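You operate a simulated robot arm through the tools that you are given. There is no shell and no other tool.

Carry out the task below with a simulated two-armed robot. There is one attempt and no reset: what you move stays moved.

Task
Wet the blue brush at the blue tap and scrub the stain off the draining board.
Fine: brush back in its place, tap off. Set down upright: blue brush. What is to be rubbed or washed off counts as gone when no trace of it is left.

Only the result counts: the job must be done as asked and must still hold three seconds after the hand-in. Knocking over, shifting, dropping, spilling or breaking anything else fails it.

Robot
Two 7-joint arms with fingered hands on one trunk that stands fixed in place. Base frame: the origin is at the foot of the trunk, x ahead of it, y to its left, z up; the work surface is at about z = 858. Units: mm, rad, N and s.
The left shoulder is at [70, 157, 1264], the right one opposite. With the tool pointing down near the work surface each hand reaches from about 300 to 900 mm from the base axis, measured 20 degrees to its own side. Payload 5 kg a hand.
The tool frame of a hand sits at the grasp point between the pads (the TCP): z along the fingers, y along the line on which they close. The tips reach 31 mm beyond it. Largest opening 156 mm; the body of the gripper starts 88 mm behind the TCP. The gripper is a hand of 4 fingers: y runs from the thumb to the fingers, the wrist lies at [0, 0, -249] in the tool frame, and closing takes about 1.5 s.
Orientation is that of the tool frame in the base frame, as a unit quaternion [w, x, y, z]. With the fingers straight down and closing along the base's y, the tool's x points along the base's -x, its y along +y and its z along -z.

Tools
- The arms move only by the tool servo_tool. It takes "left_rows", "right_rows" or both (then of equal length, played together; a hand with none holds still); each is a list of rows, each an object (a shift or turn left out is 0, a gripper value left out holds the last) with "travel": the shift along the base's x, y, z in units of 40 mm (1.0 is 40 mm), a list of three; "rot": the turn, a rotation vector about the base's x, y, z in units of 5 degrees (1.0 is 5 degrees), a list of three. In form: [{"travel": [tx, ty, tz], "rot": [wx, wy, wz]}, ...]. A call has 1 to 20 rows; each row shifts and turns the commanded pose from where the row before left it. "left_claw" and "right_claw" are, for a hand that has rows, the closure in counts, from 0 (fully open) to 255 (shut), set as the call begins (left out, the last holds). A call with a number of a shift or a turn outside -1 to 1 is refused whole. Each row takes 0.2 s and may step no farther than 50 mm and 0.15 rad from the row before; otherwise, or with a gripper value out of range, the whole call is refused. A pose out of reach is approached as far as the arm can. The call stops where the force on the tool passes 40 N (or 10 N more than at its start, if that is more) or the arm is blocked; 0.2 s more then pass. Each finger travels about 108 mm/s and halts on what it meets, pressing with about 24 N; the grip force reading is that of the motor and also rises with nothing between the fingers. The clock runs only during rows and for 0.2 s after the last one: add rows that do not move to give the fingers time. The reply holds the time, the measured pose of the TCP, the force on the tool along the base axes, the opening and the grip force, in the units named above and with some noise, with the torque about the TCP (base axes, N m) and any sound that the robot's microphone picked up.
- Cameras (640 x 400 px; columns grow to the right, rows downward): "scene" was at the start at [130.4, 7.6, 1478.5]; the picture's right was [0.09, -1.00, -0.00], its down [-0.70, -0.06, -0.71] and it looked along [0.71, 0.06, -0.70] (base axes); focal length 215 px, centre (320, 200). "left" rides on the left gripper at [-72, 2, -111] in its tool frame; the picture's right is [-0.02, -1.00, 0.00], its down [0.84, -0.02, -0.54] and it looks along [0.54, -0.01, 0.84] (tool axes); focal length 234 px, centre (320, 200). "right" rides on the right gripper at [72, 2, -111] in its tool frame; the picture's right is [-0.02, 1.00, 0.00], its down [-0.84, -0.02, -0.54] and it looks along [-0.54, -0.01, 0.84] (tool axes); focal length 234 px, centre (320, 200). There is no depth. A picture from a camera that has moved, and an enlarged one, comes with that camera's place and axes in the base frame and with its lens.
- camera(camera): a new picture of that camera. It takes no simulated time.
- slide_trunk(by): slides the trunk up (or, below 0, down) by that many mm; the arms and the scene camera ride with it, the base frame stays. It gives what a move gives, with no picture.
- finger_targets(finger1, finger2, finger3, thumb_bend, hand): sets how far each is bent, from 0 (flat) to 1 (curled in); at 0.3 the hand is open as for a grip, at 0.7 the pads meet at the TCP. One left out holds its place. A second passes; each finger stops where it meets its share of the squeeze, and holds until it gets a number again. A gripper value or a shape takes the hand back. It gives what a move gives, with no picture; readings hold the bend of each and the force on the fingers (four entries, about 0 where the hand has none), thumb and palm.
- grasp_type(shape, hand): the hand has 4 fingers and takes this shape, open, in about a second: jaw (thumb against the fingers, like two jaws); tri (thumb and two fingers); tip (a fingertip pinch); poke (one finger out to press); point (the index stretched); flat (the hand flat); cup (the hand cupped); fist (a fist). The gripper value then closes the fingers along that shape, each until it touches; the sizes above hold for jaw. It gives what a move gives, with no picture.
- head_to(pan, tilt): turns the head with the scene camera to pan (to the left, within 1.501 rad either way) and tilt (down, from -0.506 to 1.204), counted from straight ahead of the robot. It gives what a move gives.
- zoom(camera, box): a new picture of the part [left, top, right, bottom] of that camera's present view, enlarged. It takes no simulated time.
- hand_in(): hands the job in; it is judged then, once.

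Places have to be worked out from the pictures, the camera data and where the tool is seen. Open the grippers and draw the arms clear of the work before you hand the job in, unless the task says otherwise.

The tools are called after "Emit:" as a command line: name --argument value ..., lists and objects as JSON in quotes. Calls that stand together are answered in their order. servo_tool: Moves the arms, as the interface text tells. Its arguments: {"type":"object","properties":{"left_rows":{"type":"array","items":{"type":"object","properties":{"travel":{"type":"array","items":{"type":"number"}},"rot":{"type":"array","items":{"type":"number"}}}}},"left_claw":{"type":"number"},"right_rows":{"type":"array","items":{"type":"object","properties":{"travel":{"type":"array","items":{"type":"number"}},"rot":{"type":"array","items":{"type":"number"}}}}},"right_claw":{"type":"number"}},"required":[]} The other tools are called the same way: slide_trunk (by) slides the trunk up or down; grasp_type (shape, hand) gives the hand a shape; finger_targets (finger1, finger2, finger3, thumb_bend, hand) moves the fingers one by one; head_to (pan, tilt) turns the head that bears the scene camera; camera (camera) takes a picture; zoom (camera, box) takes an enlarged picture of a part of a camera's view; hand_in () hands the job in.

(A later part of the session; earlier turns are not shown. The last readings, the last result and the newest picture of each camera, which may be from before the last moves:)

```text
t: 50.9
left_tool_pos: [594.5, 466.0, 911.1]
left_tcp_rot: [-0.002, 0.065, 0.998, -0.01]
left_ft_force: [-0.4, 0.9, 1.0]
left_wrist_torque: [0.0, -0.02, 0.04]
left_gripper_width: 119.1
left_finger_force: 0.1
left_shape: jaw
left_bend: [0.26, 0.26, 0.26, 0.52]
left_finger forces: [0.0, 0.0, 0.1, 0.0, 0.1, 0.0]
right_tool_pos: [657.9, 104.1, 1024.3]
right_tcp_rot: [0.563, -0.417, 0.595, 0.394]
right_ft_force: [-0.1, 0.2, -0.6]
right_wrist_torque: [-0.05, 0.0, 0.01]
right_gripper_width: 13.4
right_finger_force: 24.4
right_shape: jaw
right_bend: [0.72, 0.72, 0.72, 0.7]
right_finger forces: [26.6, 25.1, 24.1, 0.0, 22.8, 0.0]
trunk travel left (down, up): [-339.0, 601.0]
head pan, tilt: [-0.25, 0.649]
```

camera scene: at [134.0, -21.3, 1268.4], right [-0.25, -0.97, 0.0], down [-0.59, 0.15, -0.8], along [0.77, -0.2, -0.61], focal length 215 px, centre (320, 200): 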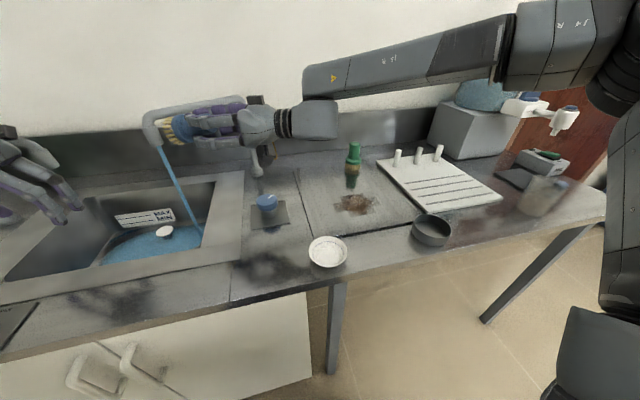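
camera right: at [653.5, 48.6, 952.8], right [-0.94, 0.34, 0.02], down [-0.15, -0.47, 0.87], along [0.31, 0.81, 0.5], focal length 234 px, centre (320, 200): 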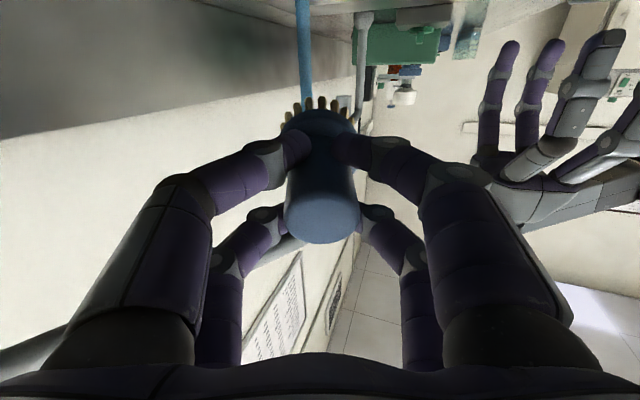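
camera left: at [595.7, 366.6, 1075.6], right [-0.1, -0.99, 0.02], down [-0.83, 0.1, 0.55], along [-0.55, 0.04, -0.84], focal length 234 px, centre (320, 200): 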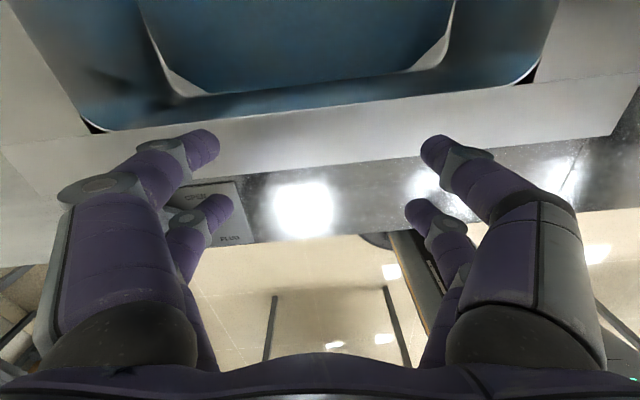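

Now I move the brush back toward the stream: TCP target (716, 185, 1008).

Emit:
servo_tool --right_rows '[{"travel": [0.36, 0.506, -0.1]}, {"travel": [0.36, 0.506, -0.1]}, {"travel": [0.36, 0.506, -0.1]}, {"travel": [0.36, 0.506, -0.1]}, {"travel": [0, 0, 0]}, {"travel": [0, 0, 0]}]'

Emit:
camera --camera "right"

Emit:
camera --camera "scene"

```text
t: 52.3
left_tool_pos: [594.9, 466.4, 911.1]
left_tcp_rot: [-0.002, 0.065, 0.998, -0.011]
left_ft_force: [-0.1, -0.4, -0.2]
left_wrist_torque: [-0.02, -0.02, 0.02]
left_gripper_width: 118.9
left_finger_force: 0.1
left_shape: jaw
left_bend: [0.26, 0.26, 0.26, 0.52]
left_finger forces: [0.0, 0.0, 0.0, 0.0, 0.0, 0.0]
right_tool_pos: [691.8, 158.0, 995.4]
right_tcp_rot: [0.564, -0.416, 0.594, 0.394]
right_ft_force: [0.1, 0.3, -1.2]
right_wrist_torque: [-0.02, 0.06, -0.01]
right_gripper_width: 13.3
right_finger_force: 24.1
right_shape: jaw
right_bend: [0.72, 0.72, 0.72, 0.7]
right_finger forces: [26.4, 25.2, 23.8, 0.0, 23.2, 0.0]
right hand out of reach, approached as far as the arm can: row 3, 4
trunk travel left (down, up): [-339.0, 601.0]
head pan, tilt: [-0.25, 0.649]
```

```text
taken
camera right: at [651.1, 51.6, 930.7], right [-0.94, 0.34, 0.02], down [-0.15, -0.48, 0.87], along [0.31, 0.81, 0.5], focal length 234 px, centre (320, 200)
```

right: 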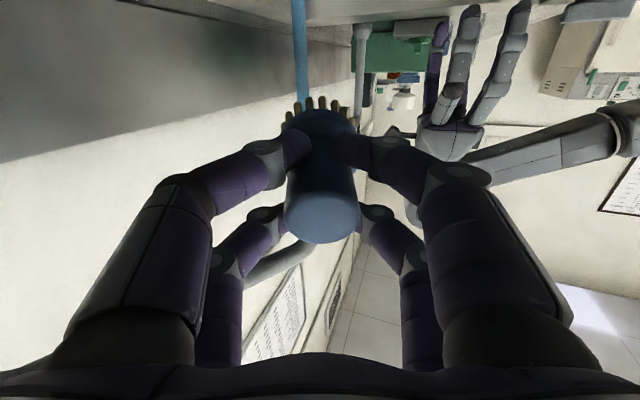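

```text
taken
camera scene: at [133.5, -20.9, 1178.5], right [-0.25, -0.97, 0.0], down [-0.59, 0.15, -0.8], along [0.77, -0.2, -0.6], focal length 215 px, centre (320, 200)
```

scene: 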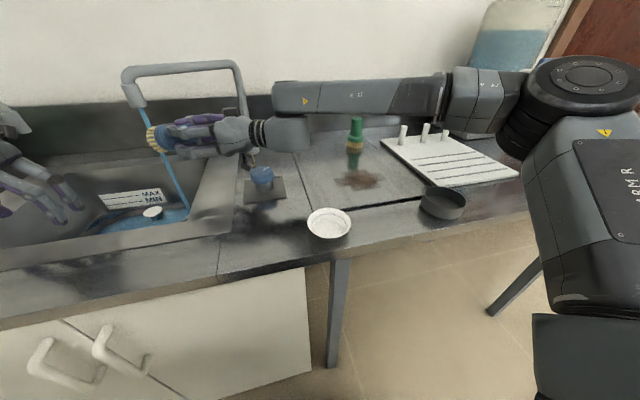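

Lowering further gave no gain (692, 158), so another joint, maybe forearm roll, is limiting. I test rolling the hand 30° about its own pointing axis and then moving toward the stream.

Emit:
servo_tool --right_rows '[{"rot": [0.34, 0.94, -0.06]}, {"rot": [0.34, 0.94, -0.06]}, {"rot": [0.34, 0.94, -0.06]}, {"rot": [0.34, 0.94, -0.06]}, {"rot": [0.34, 0.94, -0.06]}, {"rot": [0.34, 0.94, -0.06]}, {"travel": [0.3, 0.4, 0]}, {"travel": [0, 0, 0]}, {"travel": [0, 0, 0]}]'

Emit:
camera --camera "right"

Emit:
camera --camera "scene"

```text
t: 54.3
left_tool_pos: [595.6, 468.1, 910.3]
left_tcp_rot: [-0.002, 0.065, 0.998, -0.011]
left_ft_force: [0.3, 0.5, 1.1]
left_wrist_torque: [-0.01, 0.01, 0.0]
left_gripper_width: 118.9
left_finger_force: 0.1
left_shape: jaw
left_bend: [0.26, 0.26, 0.26, 0.52]
left_finger forces: [0.0, 0.0, 0.0, 0.0, 0.0, 0.1]
right_tool_pos: [650.4, 151.5, 960.8]
right_tcp_rot: [0.446, -0.246, 0.681, 0.527]
right_ft_force: [-0.6, 0.3, -1.1]
right_wrist_torque: [-0.04, 0.05, 0.0]
right_gripper_width: 13.5
right_finger_force: 24.1
right_shape: jaw
right_bend: [0.72, 0.72, 0.72, 0.7]
right_finger forces: [26.3, 25.4, 23.9, 0.0, 23.7, 0.1]
right hand out of reach, approached as far as the arm can: row 1, 2, 3, 4, 5, 6, 7
trunk travel left (down, up): [-339.0, 601.0]
head pan, tilt: [-0.25, 0.649]
```

```text
taken
camera right: at [575.5, 58.3, 905.8], right [-0.79, 0.32, 0.52], down [0.23, -0.63, 0.74], along [0.57, 0.71, 0.42], focal length 234 px, centre (320, 200)
```

right: 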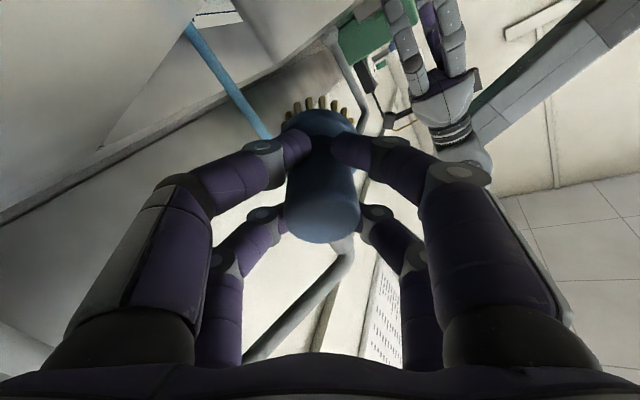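

```text
taken
camera scene: at [133.7, -20.7, 1178.5], right [-0.25, -0.97, 0.0], down [-0.59, 0.15, -0.8], along [0.77, -0.2, -0.6], focal length 215 px, centre (320, 200)
```

scene: 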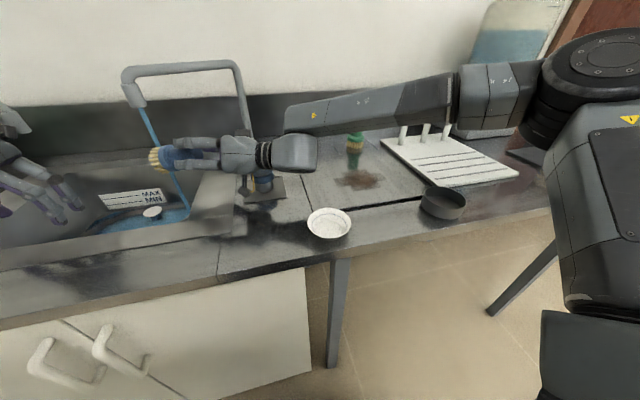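

Rolling that way made it worse, so forearm roll is the limiting joint; the opposite roll should free it. I raise a little and roll back 60° the other way.

Emit:
servo_tool --right_rows '[{"travel": [0, 0, 0.5], "rot": [-0.34, -0.94, 0.06]}, {"travel": [0, 0, 0.5], "rot": [-0.34, -0.94, 0.06]}, {"rot": [-0.34, -0.94, 0.06]}, {"rot": [-0.34, -0.94, 0.06]}, {"rot": [-0.34, -0.94, 0.06]}, {"rot": [-0.34, -0.94, 0.06]}, {"rot": [-0.34, -0.94, 0.06]}, {"rot": [-0.34, -0.94, 0.06]}, {"rot": [-0.34, -0.94, 0.06]}, {"rot": [-0.34, -0.94, 0.06]}, {"rot": [-0.34, -0.94, 0.06]}, {"rot": [-0.34, -0.94, 0.06]}, {"travel": [0, 0, 0]}, {"travel": [0, 0, 0]}]'

Emit:
camera --camera "right"

Emit:
camera --camera "scene"

```text
t: 57.3
left_tool_pos: [594.5, 467.0, 909.7]
left_tcp_rot: [-0.003, 0.065, 0.998, -0.011]
left_ft_force: [0.3, 0.1, -0.5]
left_wrist_torque: [0.0, 0.03, 0.03]
left_gripper_width: 119.1
left_finger_force: 0.0
left_shape: jaw
left_bend: [0.26, 0.26, 0.26, 0.52]
left_finger forces: [0.0, 0.0, 0.0, 0.1, 0.0, 0.1]
right_tool_pos: [649.8, 150.8, 1000.6]
right_tcp_rot: [0.645, -0.558, 0.465, 0.237]
right_ft_force: [0.6, 0.3, -1.4]
right_wrist_torque: [-0.04, 0.02, 0.02]
right_gripper_width: 13.2
right_finger_force: 24.3
right_shape: jaw
right_bend: [0.72, 0.72, 0.72, 0.7]
right_finger forces: [26.7, 25.5, 24.0, 0.0, 23.6, 0.0]
trunk travel left (down, up): [-339.0, 601.0]
head pan, tilt: [-0.25, 0.649]
```

```text
taken
camera right: at [644.3, 32.6, 945.2], right [-0.83, 0.27, -0.48], down [-0.55, -0.34, 0.76], along [0.05, 0.9, 0.43], focal length 234 px, centre (320, 200)
```

right: 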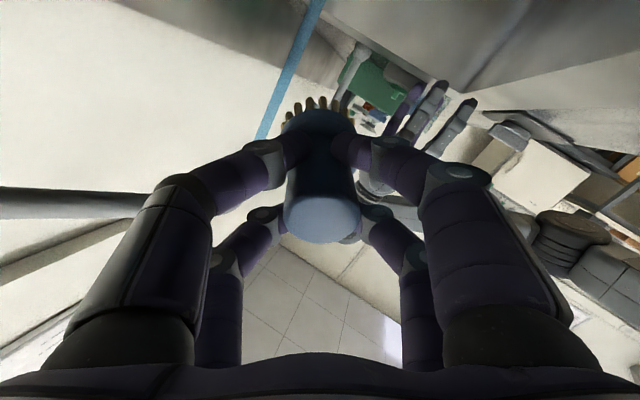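

```text
taken
camera scene: at [133.4, -20.9, 1178.5], right [-0.25, -0.97, 0.0], down [-0.59, 0.15, -0.8], along [0.77, -0.2, -0.6], focal length 215 px, centre (320, 200)
```

scene: 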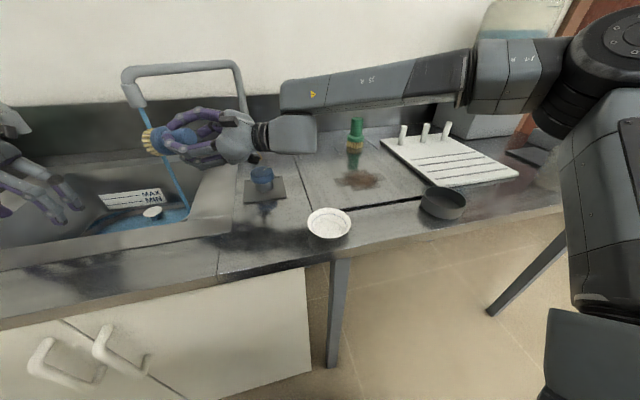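

The roll the other way freed the arm. The bristles are at about (682, 212, 981); I move (+57, +37) mm into the stream.

Emit:
servo_tool --right_rows '[{"travel": [0.48, 0.31, 0]}, {"travel": [0.48, 0.31, 0]}, {"travel": [0.48, 0.31, 0]}, {"travel": [0, 0, 0]}, {"travel": [0, 0, 0]}]'

Emit:
camera --camera "right"

Emit:
zoom --camera "scene" --box '[100, 50, 280, 240]'

```text
t: 58.5
left_tool_pos: [595.2, 466.5, 909.7]
left_tcp_rot: [-0.003, 0.065, 0.998, -0.011]
left_ft_force: [-0.4, 0.1, -0.5]
left_wrist_torque: [-0.01, 0.02, 0.0]
left_gripper_width: 119.2
left_finger_force: 0.0
left_shape: jaw
left_bend: [0.26, 0.26, 0.26, 0.52]
left_finger forces: [0.0, 0.0, 0.0, 0.1, 0.1, 0.0]
right_tool_pos: [691.2, 172.3, 998.8]
right_tcp_rot: [0.646, -0.557, 0.465, 0.237]
right_ft_force: [0.4, 0.8, -1.6]
right_wrist_torque: [-0.02, 0.0, -0.05]
right_gripper_width: 13.3
right_finger_force: 24.3
right_shape: jaw
right_bend: [0.72, 0.72, 0.72, 0.7]
right_finger forces: [26.5, 25.7, 22.9, 0.0, 22.9, 0.0]
right hand out of reach, approached as far as the arm can: row 3
trunk travel left (down, up): [-339.0, 601.0]
head pan, tilt: [-0.25, 0.649]
```

```text
taken
camera right: at [684.8, 53.4, 943.7], right [-0.83, 0.27, -0.48], down [-0.55, -0.34, 0.76], along [0.05, 0.9, 0.43], focal length 234 px, centre (320, 200)
```

right: 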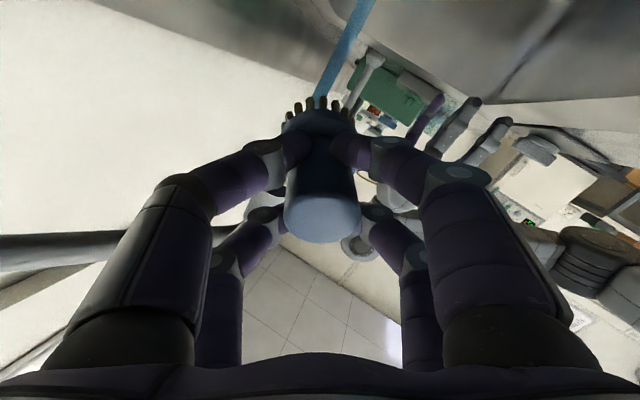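

```text
2.11 times, centred on (190, 145) of scene
camera zoom: at [133.4, -20.9, 1178.5], right [-0.25, -0.97, 0.0], down [-0.59, 0.15, -0.8], along [0.77, -0.2, -0.6], focal length 452 px, centre (594, 316)
```

zoom: 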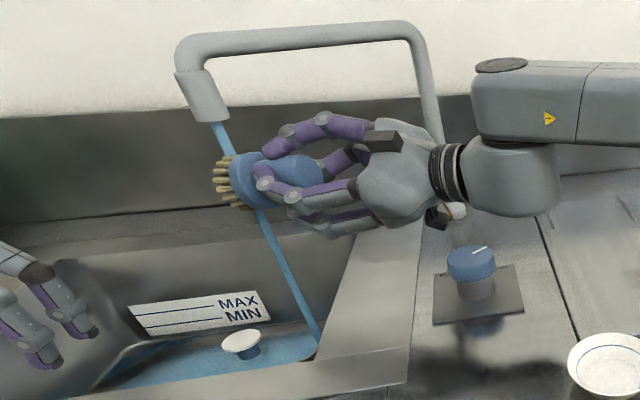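

Very close now — bristle centre about (723, 234), 22 mm short of the stream axis. I roll a bit further in the freeing direction and push the remaining distance.

Emit:
servo_tool --right_rows '[{"rot": [-0.34, -0.94, 0.06]}, {"rot": [-0.34, -0.94, 0.06]}, {"rot": [-0.34, -0.94, 0.06]}, {"rot": [-0.34, -0.94, 0.06]}, {"travel": [0.25, 0.22, 0]}, {"travel": [0.25, 0.22, 0]}, {"travel": [0, 0, 0]}, {"travel": [0, 0, 0]}]'

Emit:
camera --camera "right"

Emit:
zoom --camera "scene" --box '[100, 50, 280, 240]'

```text
t: 60.3
left_tool_pos: [595.2, 465.4, 909.1]
left_tcp_rot: [-0.002, 0.065, 0.998, -0.012]
left_ft_force: [-0.2, -0.1, -0.4]
left_wrist_torque: [0.05, -0.01, -0.03]
left_gripper_width: 119.0
left_finger_force: 0.1
left_shape: jaw
left_bend: [0.26, 0.26, 0.26, 0.52]
left_finger forces: [0.1, 0.1, 0.0, 0.0, 0.0, 0.0]
right_tool_pos: [693.8, 169.3, 999.3]
right_tcp_rot: [0.678, -0.63, 0.36, 0.121]
right_ft_force: [0.1, 0.4, -0.6]
right_wrist_torque: [-0.04, 0.03, -0.01]
right_gripper_width: 13.1
right_finger_force: 23.8
right_shape: jaw
right_bend: [0.72, 0.72, 0.72, 0.7]
right_finger forces: [26.8, 25.8, 23.4, 0.0, 23.1, 0.1]
right hand out of reach, approached as far as the arm can: row 5, 6
trunk travel left (down, up): [-339.0, 601.0]
head pan, tilt: [-0.25, 0.649]
```

```text
taken
camera right: at [706.9, 45.1, 960.0], right [-0.63, 0.19, -0.75], down [-0.77, -0.27, 0.58], along [-0.1, 0.94, 0.31], focal length 234 px, centre (320, 200)
```

right: 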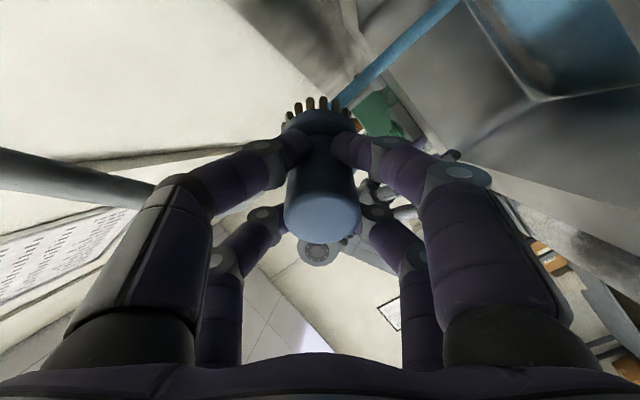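

```text
2.11 times, centred on (190, 145) of scene
camera zoom: at [133.5, -21.0, 1178.5], right [-0.25, -0.97, 0.0], down [-0.59, 0.15, -0.8], along [0.77, -0.2, -0.6], focal length 452 px, centre (594, 316)
```

zoom: 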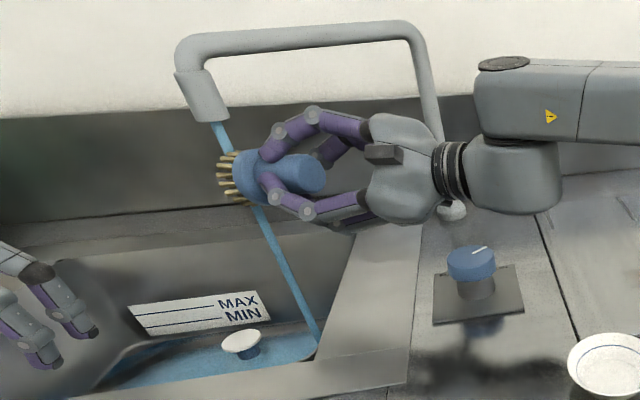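

About 15–20 mm still short; the wrist azimuth seems to be the limit, and yawing the hand further left lets the wrist sit farther right. I yaw +20° and shift so the bristles land on the stream.

Emit:
servo_tool --right_rows '[{"rot": [0, 0, 1]}, {"rot": [0, 0, 1]}, {"rot": [0, 0, 1]}, {"rot": [0, 0, 1]}, {"travel": [0.27, 0.1, 0]}, {"travel": [0.27, 0.1, 0]}, {"travel": [0.27, 0.1, 0]}, {"travel": [0, 0, 0]}, {"travel": [0, 0, 0]}]'

Emit:
camera --camera "right"

Emit:
zoom --camera "scene" --box '[100, 50, 280, 240]'

```text
t: 62.3
left_tool_pos: [595.3, 466.1, 910.6]
left_tcp_rot: [-0.002, 0.065, 0.998, -0.011]
left_ft_force: [-0.2, -0.2, -0.4]
left_wrist_torque: [-0.04, 0.0, -0.03]
left_gripper_width: 119.0
left_finger_force: 0.1
left_shape: jaw
left_bend: [0.26, 0.26, 0.26, 0.52]
left_finger forces: [0.0, 0.1, 0.0, 0.1, 0.0, 0.0]
right_tool_pos: [674.5, 128.4, 996.3]
right_tcp_rot: [-0.646, 0.683, -0.247, -0.235]
right_ft_force: [-0.1, -0.5, -1.8]
right_wrist_torque: [-0.04, -0.03, -0.01]
right_gripper_width: 13.0
right_finger_force: 24.2
right_shape: jaw
right_bend: [0.72, 0.72, 0.72, 0.7]
right_finger forces: [26.8, 25.9, 23.6, 0.0, 24.1, 0.0]
right hand out of reach, approached as far as the arm can: row 1, 2, 3, 4, 5, 6, 7
trunk travel left (down, up): [-339.0, 601.0]
head pan, tilt: [-0.25, 0.649]
```

```text
taken
camera right: at [729.8, 16.4, 955.7], right [-0.66, -0.04, -0.75], down [-0.63, -0.52, 0.58], along [-0.41, 0.86, 0.31], focal length 234 px, centre (320, 200)
```

right: 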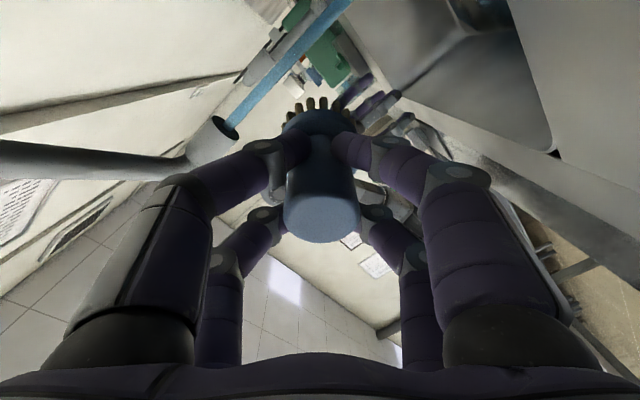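

```text
2.11 times, centred on (190, 145) of scene
camera zoom: at [133.5, -20.9, 1178.5], right [-0.25, -0.97, 0.0], down [-0.59, 0.15, -0.8], along [0.77, -0.2, -0.6], focal length 452 px, centre (594, 316)
```

zoom: 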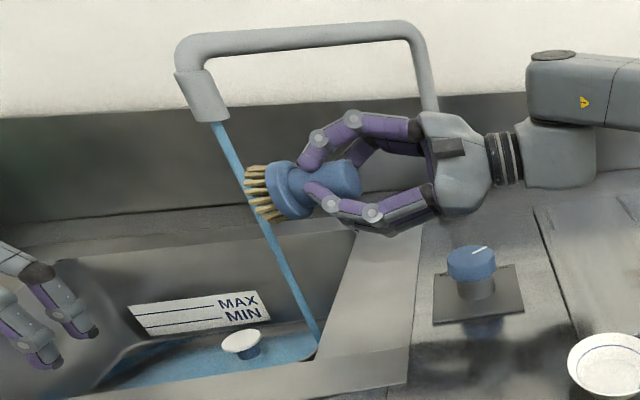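

Yawing further made it worse, so the best alignment is with the forearm (azimuth ~57°). I go back to yaw ≈60°, roll back to about -15°, and then push toward the stream again.

Emit:
servo_tool --right_rows '[{"rot": [0, 0, -1]}, {"rot": [0, 0, -1]}, {"rot": [0, 0, -1]}, {"rot": [0, 0, -1]}, {"rot": [0, 0, -1]}, {"rot": [0, 0, -1]}, {"rot": [0.5, 0.86, -0.05]}, {"rot": [0.5, 0.86, -0.05]}, {"rot": [0.5, 0.86, -0.05]}, {"rot": [0.5, 0.86, -0.05]}, {"rot": [0.5, 0.86, -0.05]}, {"rot": [0.5, 0.86, -0.05]}, {"rot": [0.5, 0.86, -0.05]}, {"travel": [0.31, 0.78, 0.05]}, {"travel": [0.31, 0.78, 0.05]}, {"travel": [0, 0, 0]}, {"travel": [0, 0, 0]}]'

Emit:
camera --camera "right"

Emit:
camera --camera "scene"

```text
t: 65.9
left_tool_pos: [594.9, 466.6, 910.0]
left_tcp_rot: [-0.004, 0.065, 0.998, -0.011]
left_ft_force: [-0.1, 0.2, 0.5]
left_wrist_torque: [0.0, 0.0, -0.03]
left_gripper_width: 119.2
left_finger_force: 0.0
left_shape: jaw
left_bend: [0.26, 0.26, 0.26, 0.52]
left_finger forces: [0.0, 0.1, 0.0, 0.0, 0.0, 0.0]
right_tool_pos: [691.1, 171.1, 999.3]
right_tcp_rot: [0.637, -0.444, 0.572, 0.264]
right_ft_force: [-0.2, -0.2, -1.3]
right_wrist_torque: [-0.01, 0.03, -0.01]
right_gripper_width: 12.9
right_finger_force: 24.4
right_shape: jaw
right_bend: [0.72, 0.72, 0.72, 0.7]
right_finger forces: [27.4, 26.3, 23.5, 0.0, 24.5, 0.1]
right hand out of reach, approached as far as the arm can: row 15
trunk travel left (down, up): [-339.0, 601.0]
head pan, tilt: [-0.25, 0.649]
```

```text
taken
camera right: at [649.9, 62.9, 935.2], right [-0.85, 0.47, -0.24], down [-0.42, -0.34, 0.84], along [0.31, 0.82, 0.49], focal length 234 px, centre (320, 200)
```

right: 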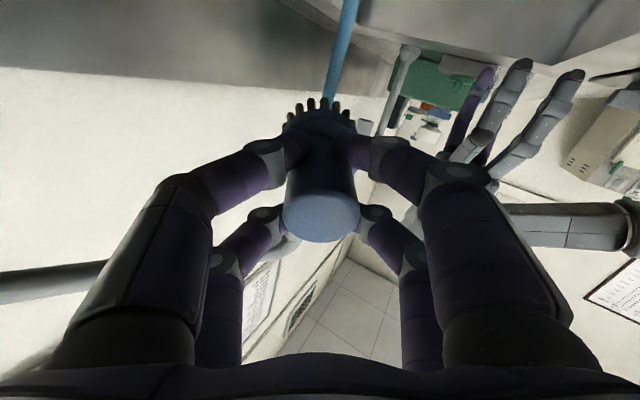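

```text
taken
camera scene: at [133.2, -21.0, 1178.5], right [-0.25, -0.97, 0.0], down [-0.59, 0.15, -0.8], along [0.77, -0.2, -0.6], focal length 215 px, centre (320, 200)
```

scene: 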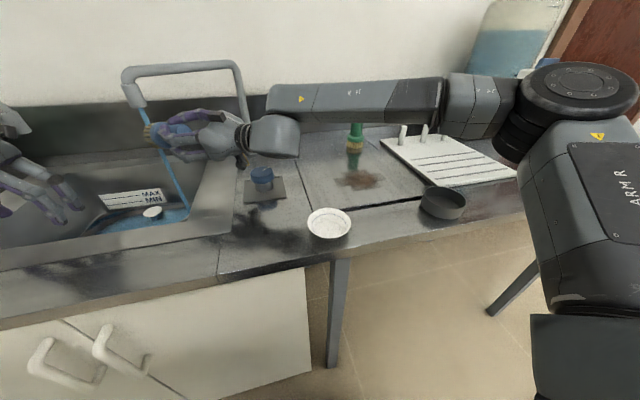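

Same boundary (691, 171) — about 20 mm short along the forearm direction; lower seems to help here. I pitch the hand down ~20° (natural wrist flexion) while pushing on toward the stream and slightly lower.

Emit:
servo_tool --right_rows '[{"rot": [-0.866, 0.5, 0]}, {"rot": [-0.866, 0.5, 0]}, {"rot": [-0.866, 0.5, 0]}, {"rot": [-0.866, 0.5, 0]}, {"travel": [0.2, 0.3, 0]}, {"travel": [0.2, 0.3, 0]}, {"travel": [0, 0, 0]}, {"travel": [0, 0, 0]}]'

Emit:
camera --camera "right"

Emit:
zoom --camera "scene" --box '[100, 50, 280, 240]'

```text
t: 67.7
left_tool_pos: [594.4, 465.7, 910.9]
left_tcp_rot: [-0.001, 0.064, 0.998, -0.011]
left_ft_force: [0.8, 0.0, -1.1]
left_wrist_torque: [0.0, 0.02, -0.01]
left_gripper_width: 119.3
left_finger_force: 0.1
left_shape: jaw
left_bend: [0.26, 0.26, 0.26, 0.52]
left_finger forces: [0.0, 0.1, 0.0, 0.1, 0.0, 0.0]
right_tool_pos: [659.3, 122.7, 958.2]
right_tcp_rot: [0.567, -0.485, 0.623, 0.235]
right_ft_force: [-1.2, -1.2, 10.7]
right_wrist_torque: [-1.66, 0.65, -0.04]
right_gripper_width: 12.8
right_finger_force: 24.3
right_shape: jaw
right_bend: [0.72, 0.72, 0.72, 0.7]
right_finger forces: [27.6, 26.8, 22.9, 0.0, 24.7, 0.1]
right hand out of reach, approached as far as the arm can: row 1, 2, 3, 4, 5, 6
trunk travel left (down, up): [-339.0, 601.0]
head pan, tilt: [-0.25, 0.649]
```

```text
taken
camera right: at [612.9, 5.2, 919.2], right [-0.87, 0.43, -0.23], down [-0.34, -0.19, 0.92], along [0.35, 0.88, 0.31], focal length 234 px, centre (320, 200)
```

right: 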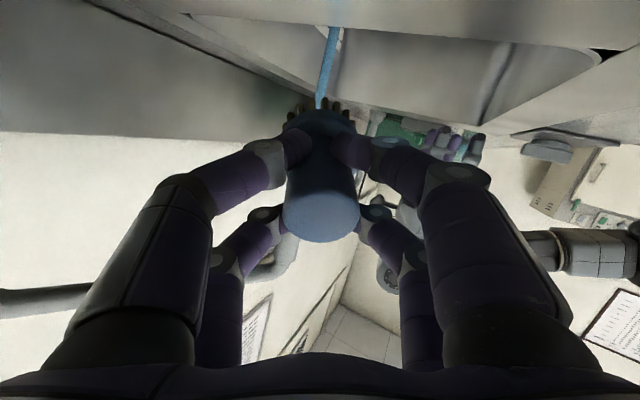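

```text
2.11 times, centred on (190, 145) of scene
camera zoom: at [132.2, -21.1, 1178.8], right [-0.25, -0.97, 0.0], down [-0.59, 0.15, -0.8], along [0.77, -0.2, -0.6], focal length 452 px, centre (594, 316)
```

zoom: 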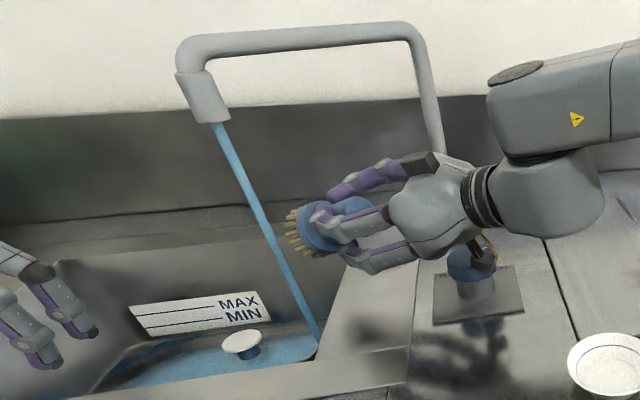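

Pitching down made it worse and the hand's underside is now touching the blue knob (10.7 N upward). I immediately raise straight up and pitch back.

Emit:
servo_tool --right_rows '[{"travel": [0, 0, 0.6]}, {"travel": [0, 0, 0.6]}, {"travel": [0, 0, 0]}, {"rot": [0.866, -0.5, 0]}, {"rot": [0.866, -0.5, 0]}, {"rot": [0.866, -0.5, 0]}, {"rot": [0.866, -0.5, 0]}, {"travel": [0, 0, 0]}]'

Emit:
zoom --camera "scene" --box '[100, 50, 300, 240]'

```text
t: 69.5
left_tool_pos: [592.5, 465.2, 914.5]
left_tcp_rot: [-0.001, 0.066, 0.998, -0.011]
left_ft_force: [0.5, 0.1, -0.3]
left_wrist_torque: [0.01, 0.01, 0.02]
left_gripper_width: 119.2
left_finger_force: 0.1
left_shape: jaw
left_bend: [0.26, 0.26, 0.26, 0.52]
left_finger forces: [0.1, 0.0, 0.1, 0.1, 0.0, 0.0]
right_tool_pos: [643.2, 103.0, 1000.0]
right_tcp_rot: [0.686, -0.413, 0.528, 0.284]
right_ft_force: [-28.4, -9.1, 24.1]
right_wrist_torque: [-3.44, 3.54, -2.79]
right_gripper_width: 12.6
right_finger_force: 23.8
right_shape: jaw
right_bend: [0.72, 0.73, 0.72, 0.7]
right_finger forces: [28.8, 28.9, 21.1, 0.0, 24.3, 0.1]
right hand out of reach, approached as far as the arm can: row 1, 2
trunk travel left (down, up): [-339.0, 601.0]
head pan, tilt: [-0.25, 0.649]
```

```text
2.11 times, centred on (200, 145) of scene
camera zoom: at [127.4, -22.2, 1179.6], right [-0.25, -0.97, 0.0], down [-0.58, 0.15, -0.8], along [0.77, -0.2, -0.6], focal length 452 px, centre (573, 316)
```

zoom: 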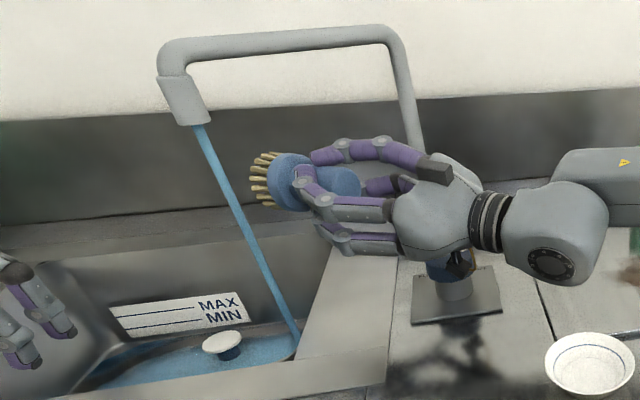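

The hand's camera housing is still pressing on the knob (force -28, -9, 24). I back away in the direction the knob pushes: up and toward the robot.

Emit:
servo_tool --right_rows '[{"travel": [-0.3, -0.1, 0.7]}, {"travel": [-0.3, -0.1, 0.8]}, {"travel": [-0.3, -0.1, 0.8]}, {"travel": [0, 0, 0]}]'

Emit:
camera --camera "scene"

Emit:
zoom --camera "scene" --box '[100, 50, 300, 240]'

```text
t: 70.5
left_tool_pos: [596.2, 466.4, 910.3]
left_tcp_rot: [-0.003, 0.065, 0.998, -0.011]
left_ft_force: [0.4, -0.2, -0.2]
left_wrist_torque: [0.03, 0.03, -0.03]
left_gripper_width: 119.2
left_finger_force: 0.2
left_shape: jaw
left_bend: [0.26, 0.26, 0.26, 0.52]
left_finger forces: [0.0, 0.1, 0.1, 0.0, 0.0, 0.0]
right_tool_pos: [614.4, 93.5, 1086.0]
right_tcp_rot: [0.683, -0.413, 0.532, 0.283]
right_ft_force: [0.2, 0.3, -1.7]
right_wrist_torque: [-0.04, 0.02, 0.0]
right_gripper_width: 12.4
right_finger_force: 23.5
right_shape: jaw
right_bend: [0.72, 0.73, 0.72, 0.7]
right_finger forces: [29.0, 29.3, 20.9, 0.1, 24.7, 0.0]
trunk travel left (down, up): [-339.0, 601.0]
head pan, tilt: [-0.25, 0.649]
```

```text
taken
camera scene: at [133.9, -21.3, 1178.4], right [-0.25, -0.97, 0.0], down [-0.59, 0.15, -0.8], along [0.77, -0.2, -0.61], focal length 215 px, centre (320, 200)
```

scene: 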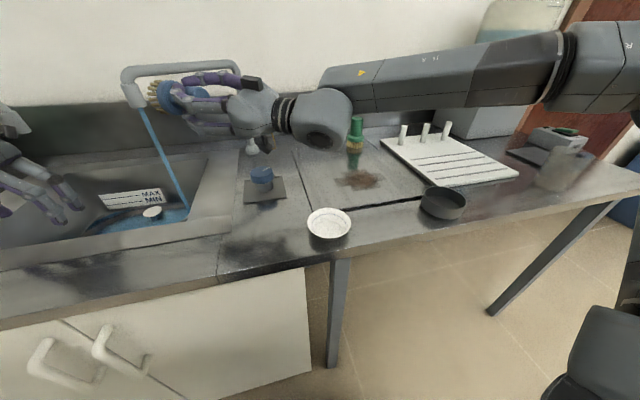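

```text
2.11 times, centred on (200, 145) of scene
camera zoom: at [133.9, -21.3, 1178.4], right [-0.25, -0.97, 0.0], down [-0.59, 0.15, -0.8], along [0.77, -0.2, -0.61], focal length 452 px, centre (573, 316)
```

zoom: 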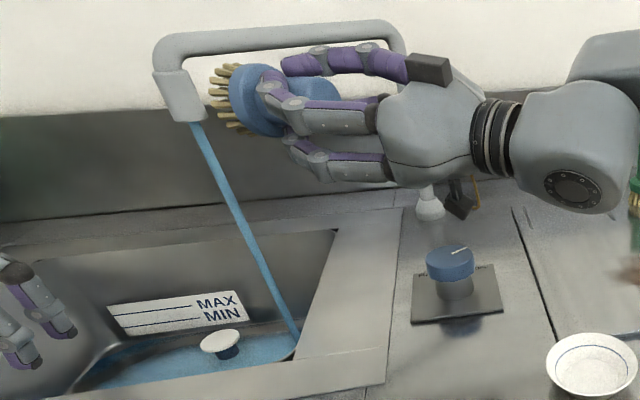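

Clear now, the knob undisturbed. The arm's geometry suggests the elbow is pinned (upper arm can't swing further left), so reach is limited. I zoom on the bristles to look for signs of wetness, and on the water level.

Emit:
zoom --camera "scene" --box '[130, 60, 210, 120]'

Emit:
zoom --camera "right" --box '[260, 60, 380, 160]'

Emit:
zoom --camera "scene" --box '[80, 160, 220, 260]'

```text
6.67 times, centred on (170, 90) of scene
camera zoom: at [133.9, -21.3, 1178.4], right [-0.25, -0.97, 0.0], down [-0.59, 0.15, -0.8], along [0.77, -0.2, -0.61], focal length 1430 px, centre (1320, 933)
```

zoom: 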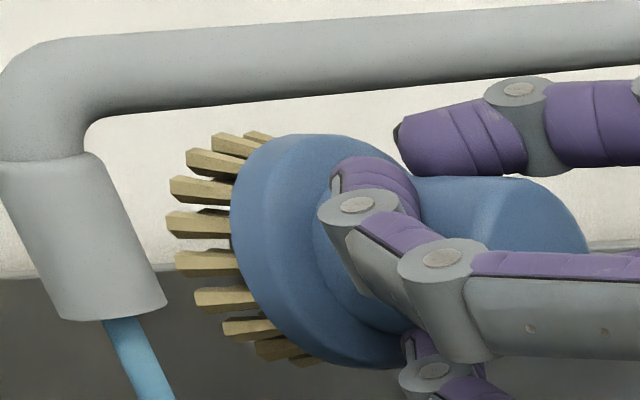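

```text
4.00 times, centred on (320, 110) of right
camera zoom: at [577.9, -4.7, 1006.3], right [-0.83, 0.5, -0.24], down [-0.48, -0.44, 0.76], along [0.27, 0.75, 0.6], focal length 937 px, centre (320, 560)
```

zoom: 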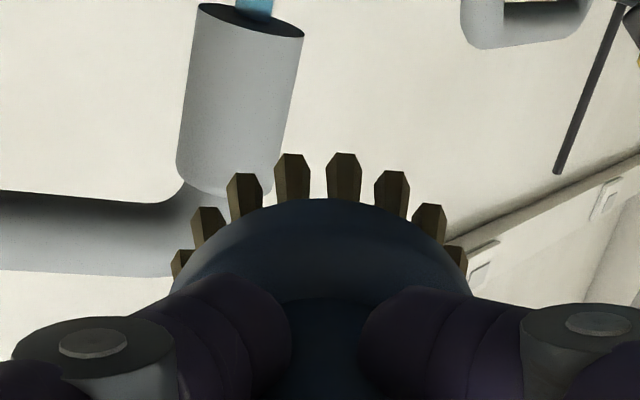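

```text
4.00 times, centred on (150, 210) of scene
camera zoom: at [133.9, -21.3, 1178.4], right [-0.25, -0.97, 0.0], down [-0.59, 0.15, -0.8], along [0.77, -0.2, -0.61], focal length 858 px, centre (1000, 160)
```

zoom: 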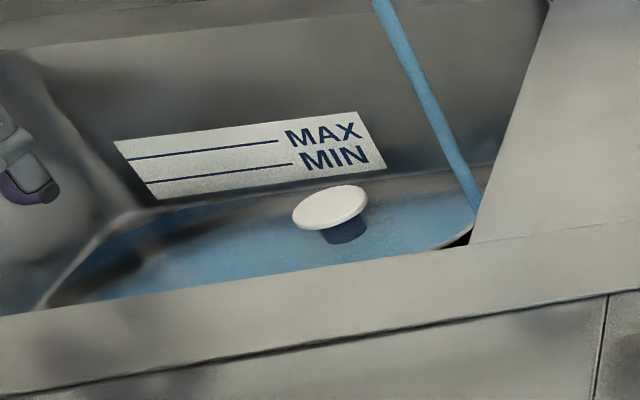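

The drain is open and the level is low. The bristles look noticeably darker than before (earlier bright tan); I compare with the dry green brush under the same lighting.

Emit:
zoom --camera "scene" --box '[320, 100, 400, 180]'

```text
5.00 times, centred on (360, 140) of scene
camera zoom: at [133.9, -21.3, 1178.4], right [-0.25, -0.97, 0.0], down [-0.59, 0.15, -0.8], along [0.77, -0.2, -0.61], focal length 1073 px, centre (120, 500)
```

zoom: 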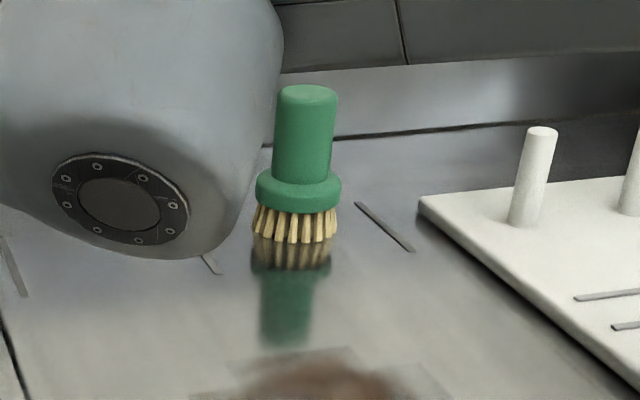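

Compared with the dry green brush, the blue bristles are clearly darker — it appears wetted at the last passes. To be sure it's well soaked, I'll do one more dwell at the reachable limit in the stream, keeping the hand's underside above the knob.

Emit:
servo_tool --right_rows '[{"travel": [0, 0, -0.85]}, {"travel": [0, 0, -0.85]}, {"travel": [0.6, 0.6, 0]}, {"travel": [0.6, 0.6, 0]}, {"travel": [0.6, 0.65, 0]}, {"travel": [0, 0, -0.3]}, {"travel": [0, 0, 0]}, {"travel": [0, 0, 0]}, {"travel": [0, 0, 0]}, {"travel": [0, 0, 0]}, {"travel": [0, 0, 0]}, {"travel": [0, 0, 0]}, {"travel": [0, 0, 0]}]'

Emit:
zoom --camera "scene" --box '[110, 60, 230, 160]'

Emit:
camera --camera "right"

```text
t: 73.3
left_tool_pos: [596.2, 466.5, 910.1]
left_tcp_rot: [-0.003, 0.064, 0.998, -0.01]
left_ft_force: [1.2, -0.2, -0.1]
left_wrist_torque: [0.01, -0.04, 0.01]
left_gripper_width: 119.0
left_finger_force: 0.2
left_shape: jaw
left_bend: [0.26, 0.26, 0.26, 0.52]
left_finger forces: [0.1, 0.0, 0.0, 0.0, 0.0, 0.0]
right_tool_pos: [686.2, 167.3, 1005.5]
right_tcp_rot: [0.682, -0.414, 0.531, 0.284]
right_ft_force: [0.4, 0.0, -0.8]
right_wrist_torque: [-0.04, -0.03, -0.01]
right_gripper_width: 12.4
right_finger_force: 23.8
right_shape: jaw
right_bend: [0.72, 0.73, 0.72, 0.7]
right_finger forces: [29.4, 30.4, 20.8, 0.0, 25.0, 0.0]
trunk travel left (down, up): [-339.0, 601.0]
head pan, tilt: [-0.25, 0.649]
```

```text
4.00 times, centred on (170, 110) of scene
camera zoom: at [133.5, -20.9, 1178.5], right [-0.25, -0.97, 0.0], down [-0.59, 0.15, -0.8], along [0.77, -0.2, -0.6], focal length 858 px, centre (920, 560)
```

zoom: 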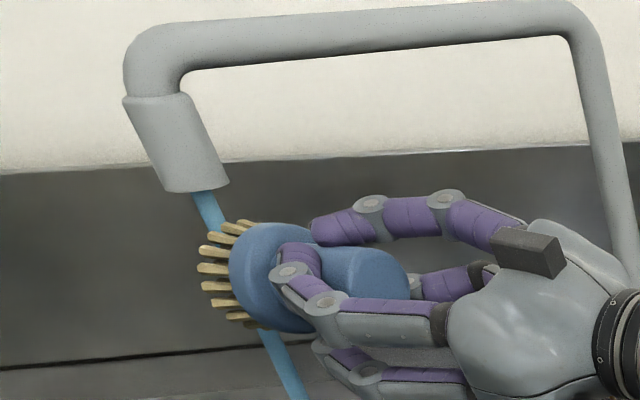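

```text
taken
camera right: at [649.6, 69.1, 926.8], right [-0.83, 0.5, -0.24], down [-0.48, -0.44, 0.76], along [0.27, 0.75, 0.6], focal length 234 px, centre (320, 200)
```

right: 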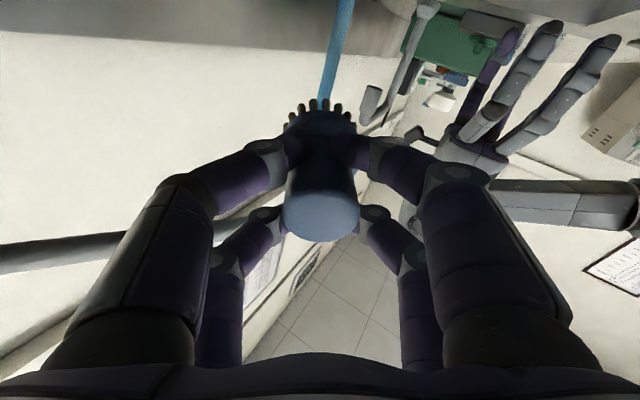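

No reach complaint this time in this slightly pitched-up pose. I push further along the forearm direction toward the stream axis.

Emit:
servo_tool --right_rows '[{"travel": [0.15, 0.25, -0.1]}, {"travel": [0.15, 0.25, -0.1]}, {"travel": [0.05, 0.15, 0]}, {"travel": [0, 0, 0]}, {"travel": [0, 0, 0]}]'

Emit:
zoom --camera "scene" --box '[110, 60, 230, 160]'

Emit:
camera --camera "right"

```text
t: 74.5
left_tool_pos: [595.2, 466.4, 910.4]
left_tcp_rot: [-0.003, 0.064, 0.998, -0.011]
left_ft_force: [-0.1, -0.6, -1.1]
left_wrist_torque: [-0.02, 0.01, 0.01]
left_gripper_width: 119.4
left_finger_force: 0.0
left_shape: jaw
left_bend: [0.26, 0.26, 0.26, 0.52]
left_finger forces: [0.1, 0.0, 0.0, 0.1, 0.0, 0.1]
right_tool_pos: [689.6, 176.2, 1002.4]
right_tcp_rot: [0.682, -0.413, 0.532, 0.284]
right_ft_force: [-0.1, -0.1, -1.5]
right_wrist_torque: [-0.02, 0.02, 0.01]
right_gripper_width: 12.3
right_finger_force: 24.0
right_shape: jaw
right_bend: [0.72, 0.73, 0.72, 0.7]
right_finger forces: [29.6, 30.7, 20.8, 0.0, 25.0, 0.0]
right hand out of reach, approached as far as the arm can: row 1, 2, 3
trunk travel left (down, up): [-339.0, 601.0]
head pan, tilt: [-0.25, 0.649]
```

```text
4.00 times, centred on (170, 110) of scene
camera zoom: at [133.5, -20.9, 1178.5], right [-0.25, -0.97, 0.0], down [-0.59, 0.15, -0.8], along [0.77, -0.2, -0.6], focal length 858 px, centre (920, 560)
```

zoom: 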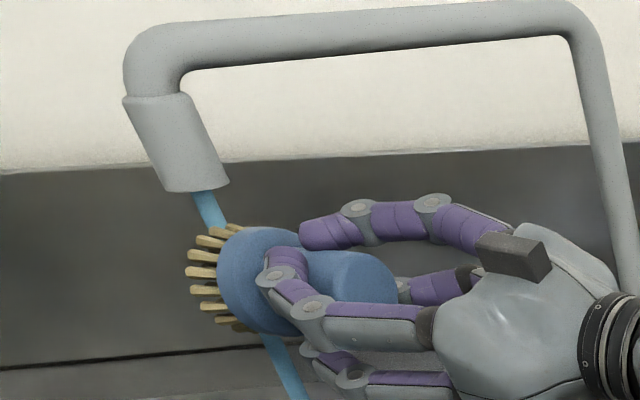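

```text
taken
camera right: at [652.5, 77.1, 924.3], right [-0.83, 0.5, -0.24], down [-0.48, -0.44, 0.76], along [0.27, 0.75, 0.6], focal length 234 px, centre (320, 200)
```

right: 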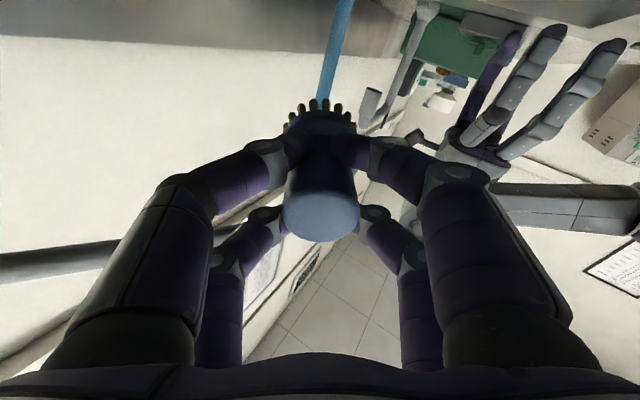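

The stream now brushes the bristle ends (bristle centre still ~17 mm off). I'd like it well inside: I back off, raise both hands 60 mm, then lower the trunk 60 mm so the elbow is level with the wrist, which gains reach.

Emit:
servo_tool --right_rows '[{"travel": [-0.5, -0.75, 0]}, {"travel": [-0.5, -0.75, 0]}, {"travel": [0, 0, 0.75]}, {"travel": [0, 0, 0.75]}, {"travel": [0, 0, 0]}]' --left_rows '[{"travel": [0, 0, 0.4]}, {"travel": [0, 0, 0.4]}, {"travel": [0, 0, 0.4]}, {"travel": [0, 0, 0.4]}, {"travel": [0, 0, 0]}]'

```text
t: 75.7
left_tool_pos: [595.1, 468.3, 974.6]
left_tcp_rot: [-0.002, 0.064, 0.998, -0.011]
left_ft_force: [0.5, 0.3, 0.0]
left_wrist_torque: [0.01, 0.05, -0.02]
left_gripper_width: 119.3
left_finger_force: 0.2
left_shape: jaw
left_bend: [0.26, 0.26, 0.26, 0.52]
left_finger forces: [0.1, 0.1, 0.1, 0.1, 0.0, 0.0]
right_tool_pos: [649.0, 115.5, 1063.0]
right_tcp_rot: [0.682, -0.414, 0.532, 0.283]
right_ft_force: [0.5, 0.8, -1.1]
right_wrist_torque: [0.01, -0.01, 0.03]
right_gripper_width: 12.6
right_finger_force: 23.5
right_shape: jaw
right_bend: [0.72, 0.73, 0.72, 0.7]
right_finger forces: [29.9, 31.4, 21.0, 0.0, 25.5, 0.0]
trunk travel left (down, up): [-339.0, 601.0]
head pan, tilt: [-0.25, 0.649]
```

Both arms moved cleanly. I slide the trunk down 60 mm.

Emit:
slide_trunk --by -60

```text
t: 76.7
left_tool_pos: [594.2, 466.3, 914.8]
left_tcp_rot: [-0.003, 0.064, 0.998, -0.011]
left_ft_force: [-0.6, 0.8, -0.2]
left_wrist_torque: [0.01, 0.0, 0.0]
left_gripper_width: 119.1
left_finger_force: 0.0
left_shape: jaw
left_bend: [0.26, 0.26, 0.26, 0.52]
left_finger forces: [0.0, 0.0, 0.0, 0.0, 0.0, 0.1]
right_tool_pos: [646.5, 115.2, 1006.0]
right_tcp_rot: [0.684, -0.414, 0.53, 0.283]
right_ft_force: [-2.2, 0.7, 10.7]
right_wrist_torque: [-1.28, 0.66, -0.23]
right_gripper_width: 12.3
right_finger_force: 23.8
right_shape: jaw
right_bend: [0.72, 0.73, 0.72, 0.71]
right_finger forces: [29.9, 31.5, 21.1, 0.0, 25.5, 0.0]
trunk travel left (down, up): [-279.0, 661.0]
head pan, tilt: [-0.25, 0.649]
```

The hand's underside is touching the knob again (10.7 N up), so I lift a bit and move on forward-left toward the stream right away.

Emit:
servo_tool --right_rows '[{"travel": [0, 0.1, 0.5]}, {"travel": [0.35, 0.6, 0]}, {"travel": [0.4, 0.6, 0]}, {"travel": [0.2, 0.3, -0.3]}, {"travel": [0.2, 0.3, -0.2]}, {"travel": [0, 0, 0]}, {"travel": [0, 0, 0]}]'

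Emit:
zoom --camera "scene" --box '[90, 30, 290, 230]'

Emit:
camera --camera "right"

```text
t: 78.3
left_tool_pos: [594.9, 466.8, 914.8]
left_tcp_rot: [-0.003, 0.065, 0.998, -0.011]
left_ft_force: [0.4, 0.2, 0.5]
left_wrist_torque: [0.05, -0.02, 0.0]
left_gripper_width: 119.0
left_finger_force: 0.1
left_shape: jaw
left_bend: [0.26, 0.26, 0.26, 0.52]
left_finger forces: [0.1, 0.0, 0.0, 0.0, 0.0, 0.0]
right_tool_pos: [690.3, 184.5, 1004.6]
right_tcp_rot: [0.683, -0.413, 0.532, 0.283]
right_ft_force: [-0.1, -0.3, -1.2]
right_wrist_torque: [-0.03, 0.05, 0.06]
right_gripper_width: 12.5
right_finger_force: 24.2
right_shape: jaw
right_bend: [0.72, 0.73, 0.72, 0.71]
right_finger forces: [30.6, 32.9, 20.2, 0.0, 25.1, 0.0]
right hand out of reach, approached as far as the arm can: row 5
trunk travel left (down, up): [-279.0, 661.0]
head pan, tilt: [-0.25, 0.649]
```

```text
2.00 times, centred on (190, 130) of scene
camera zoom: at [133.4, -20.9, 1118.5], right [-0.25, -0.97, 0.0], down [-0.59, 0.15, -0.8], along [0.77, -0.2, -0.6], focal length 429 px, centre (580, 340)
```

zoom: 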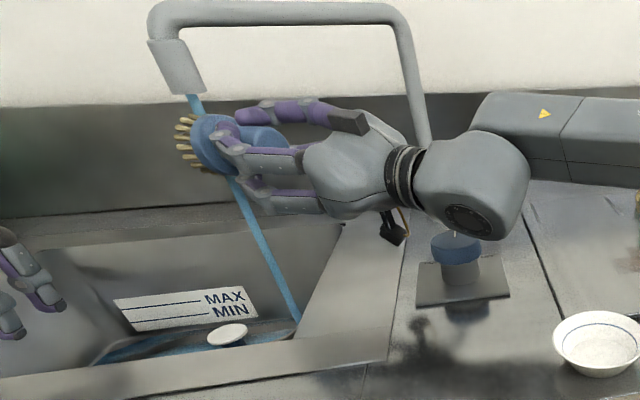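

```text
taken
camera right: at [654.4, 85.5, 925.8], right [-0.83, 0.5, -0.24], down [-0.48, -0.44, 0.76], along [0.27, 0.75, 0.6], focal length 234 px, centre (320, 200)
```

right: 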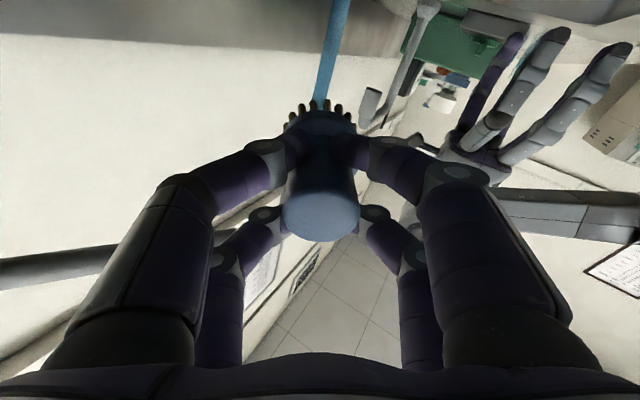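

Now the stream axis falls within the bristle zone (stream at s≈76–81 mm along the brush, 4 mm lateral). I dwell here about 2.5 s to soak the bristles.

Emit:
servo_tool --right_rows '[{"travel": [0.08, 0, 0]}, {"travel": [0, 0, 0]}, {"travel": [0, 0, 0]}, {"travel": [0, 0, 0]}, {"travel": [0, 0, 0]}, {"travel": [0, 0, 0]}, {"travel": [0, 0, 0]}, {"travel": [0, 0, 0]}, {"travel": [0, 0, 0]}, {"travel": [0, 0, 0]}, {"travel": [0, 0, 0]}, {"travel": [0, 0, 0]}]'

Emit:
zoom --camera "scene" --box '[130, 60, 210, 140]'

Emit:
zoom --camera "right" --box '[260, 0, 400, 160]'

```text
t: 80.9
left_tool_pos: [596.5, 465.4, 914.7]
left_tcp_rot: [-0.003, 0.065, 0.998, -0.011]
left_ft_force: [0.8, 0.1, -0.6]
left_wrist_torque: [-0.02, 0.01, -0.01]
left_gripper_width: 119.4
left_finger_force: 0.0
left_shape: jaw
left_bend: [0.26, 0.26, 0.26, 0.52]
left_finger forces: [0.1, 0.0, 0.1, 0.0, 0.0, 0.0]
right_tool_pos: [693.6, 182.9, 1004.5]
right_tcp_rot: [0.683, -0.413, 0.532, 0.283]
right_ft_force: [-0.2, -0.1, -0.8]
right_wrist_torque: [-0.04, 0.01, 0.02]
right_gripper_width: 12.1
right_finger_force: 23.6
right_shape: jaw
right_bend: [0.72, 0.73, 0.72, 0.71]
right_finger forces: [30.6, 32.9, 20.2, 0.0, 25.2, 0.0]
trunk travel left (down, up): [-279.0, 661.0]
head pan, tilt: [-0.25, 0.649]
```

```text
5.00 times, centred on (170, 100) of scene
camera zoom: at [133.4, -20.9, 1118.5], right [-0.25, -0.97, 0.0], down [-0.59, 0.15, -0.8], along [0.77, -0.2, -0.6], focal length 1073 px, centre (1070, 700)
```

zoom: 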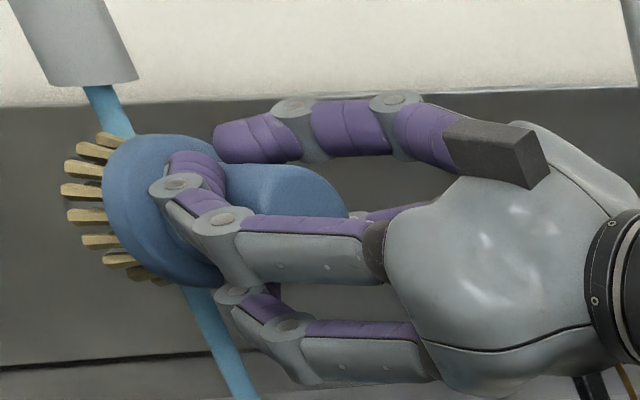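

```text
2.50 times, centred on (330, 80) of right
camera zoom: at [657.1, 84.1, 925.9], right [-0.83, 0.5, -0.24], down [-0.48, -0.44, 0.76], along [0.27, 0.75, 0.6], focal length 585 px, centre (295, 500)
```

zoom: 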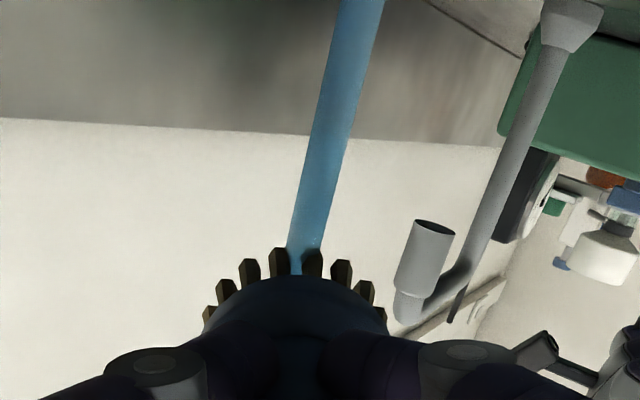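

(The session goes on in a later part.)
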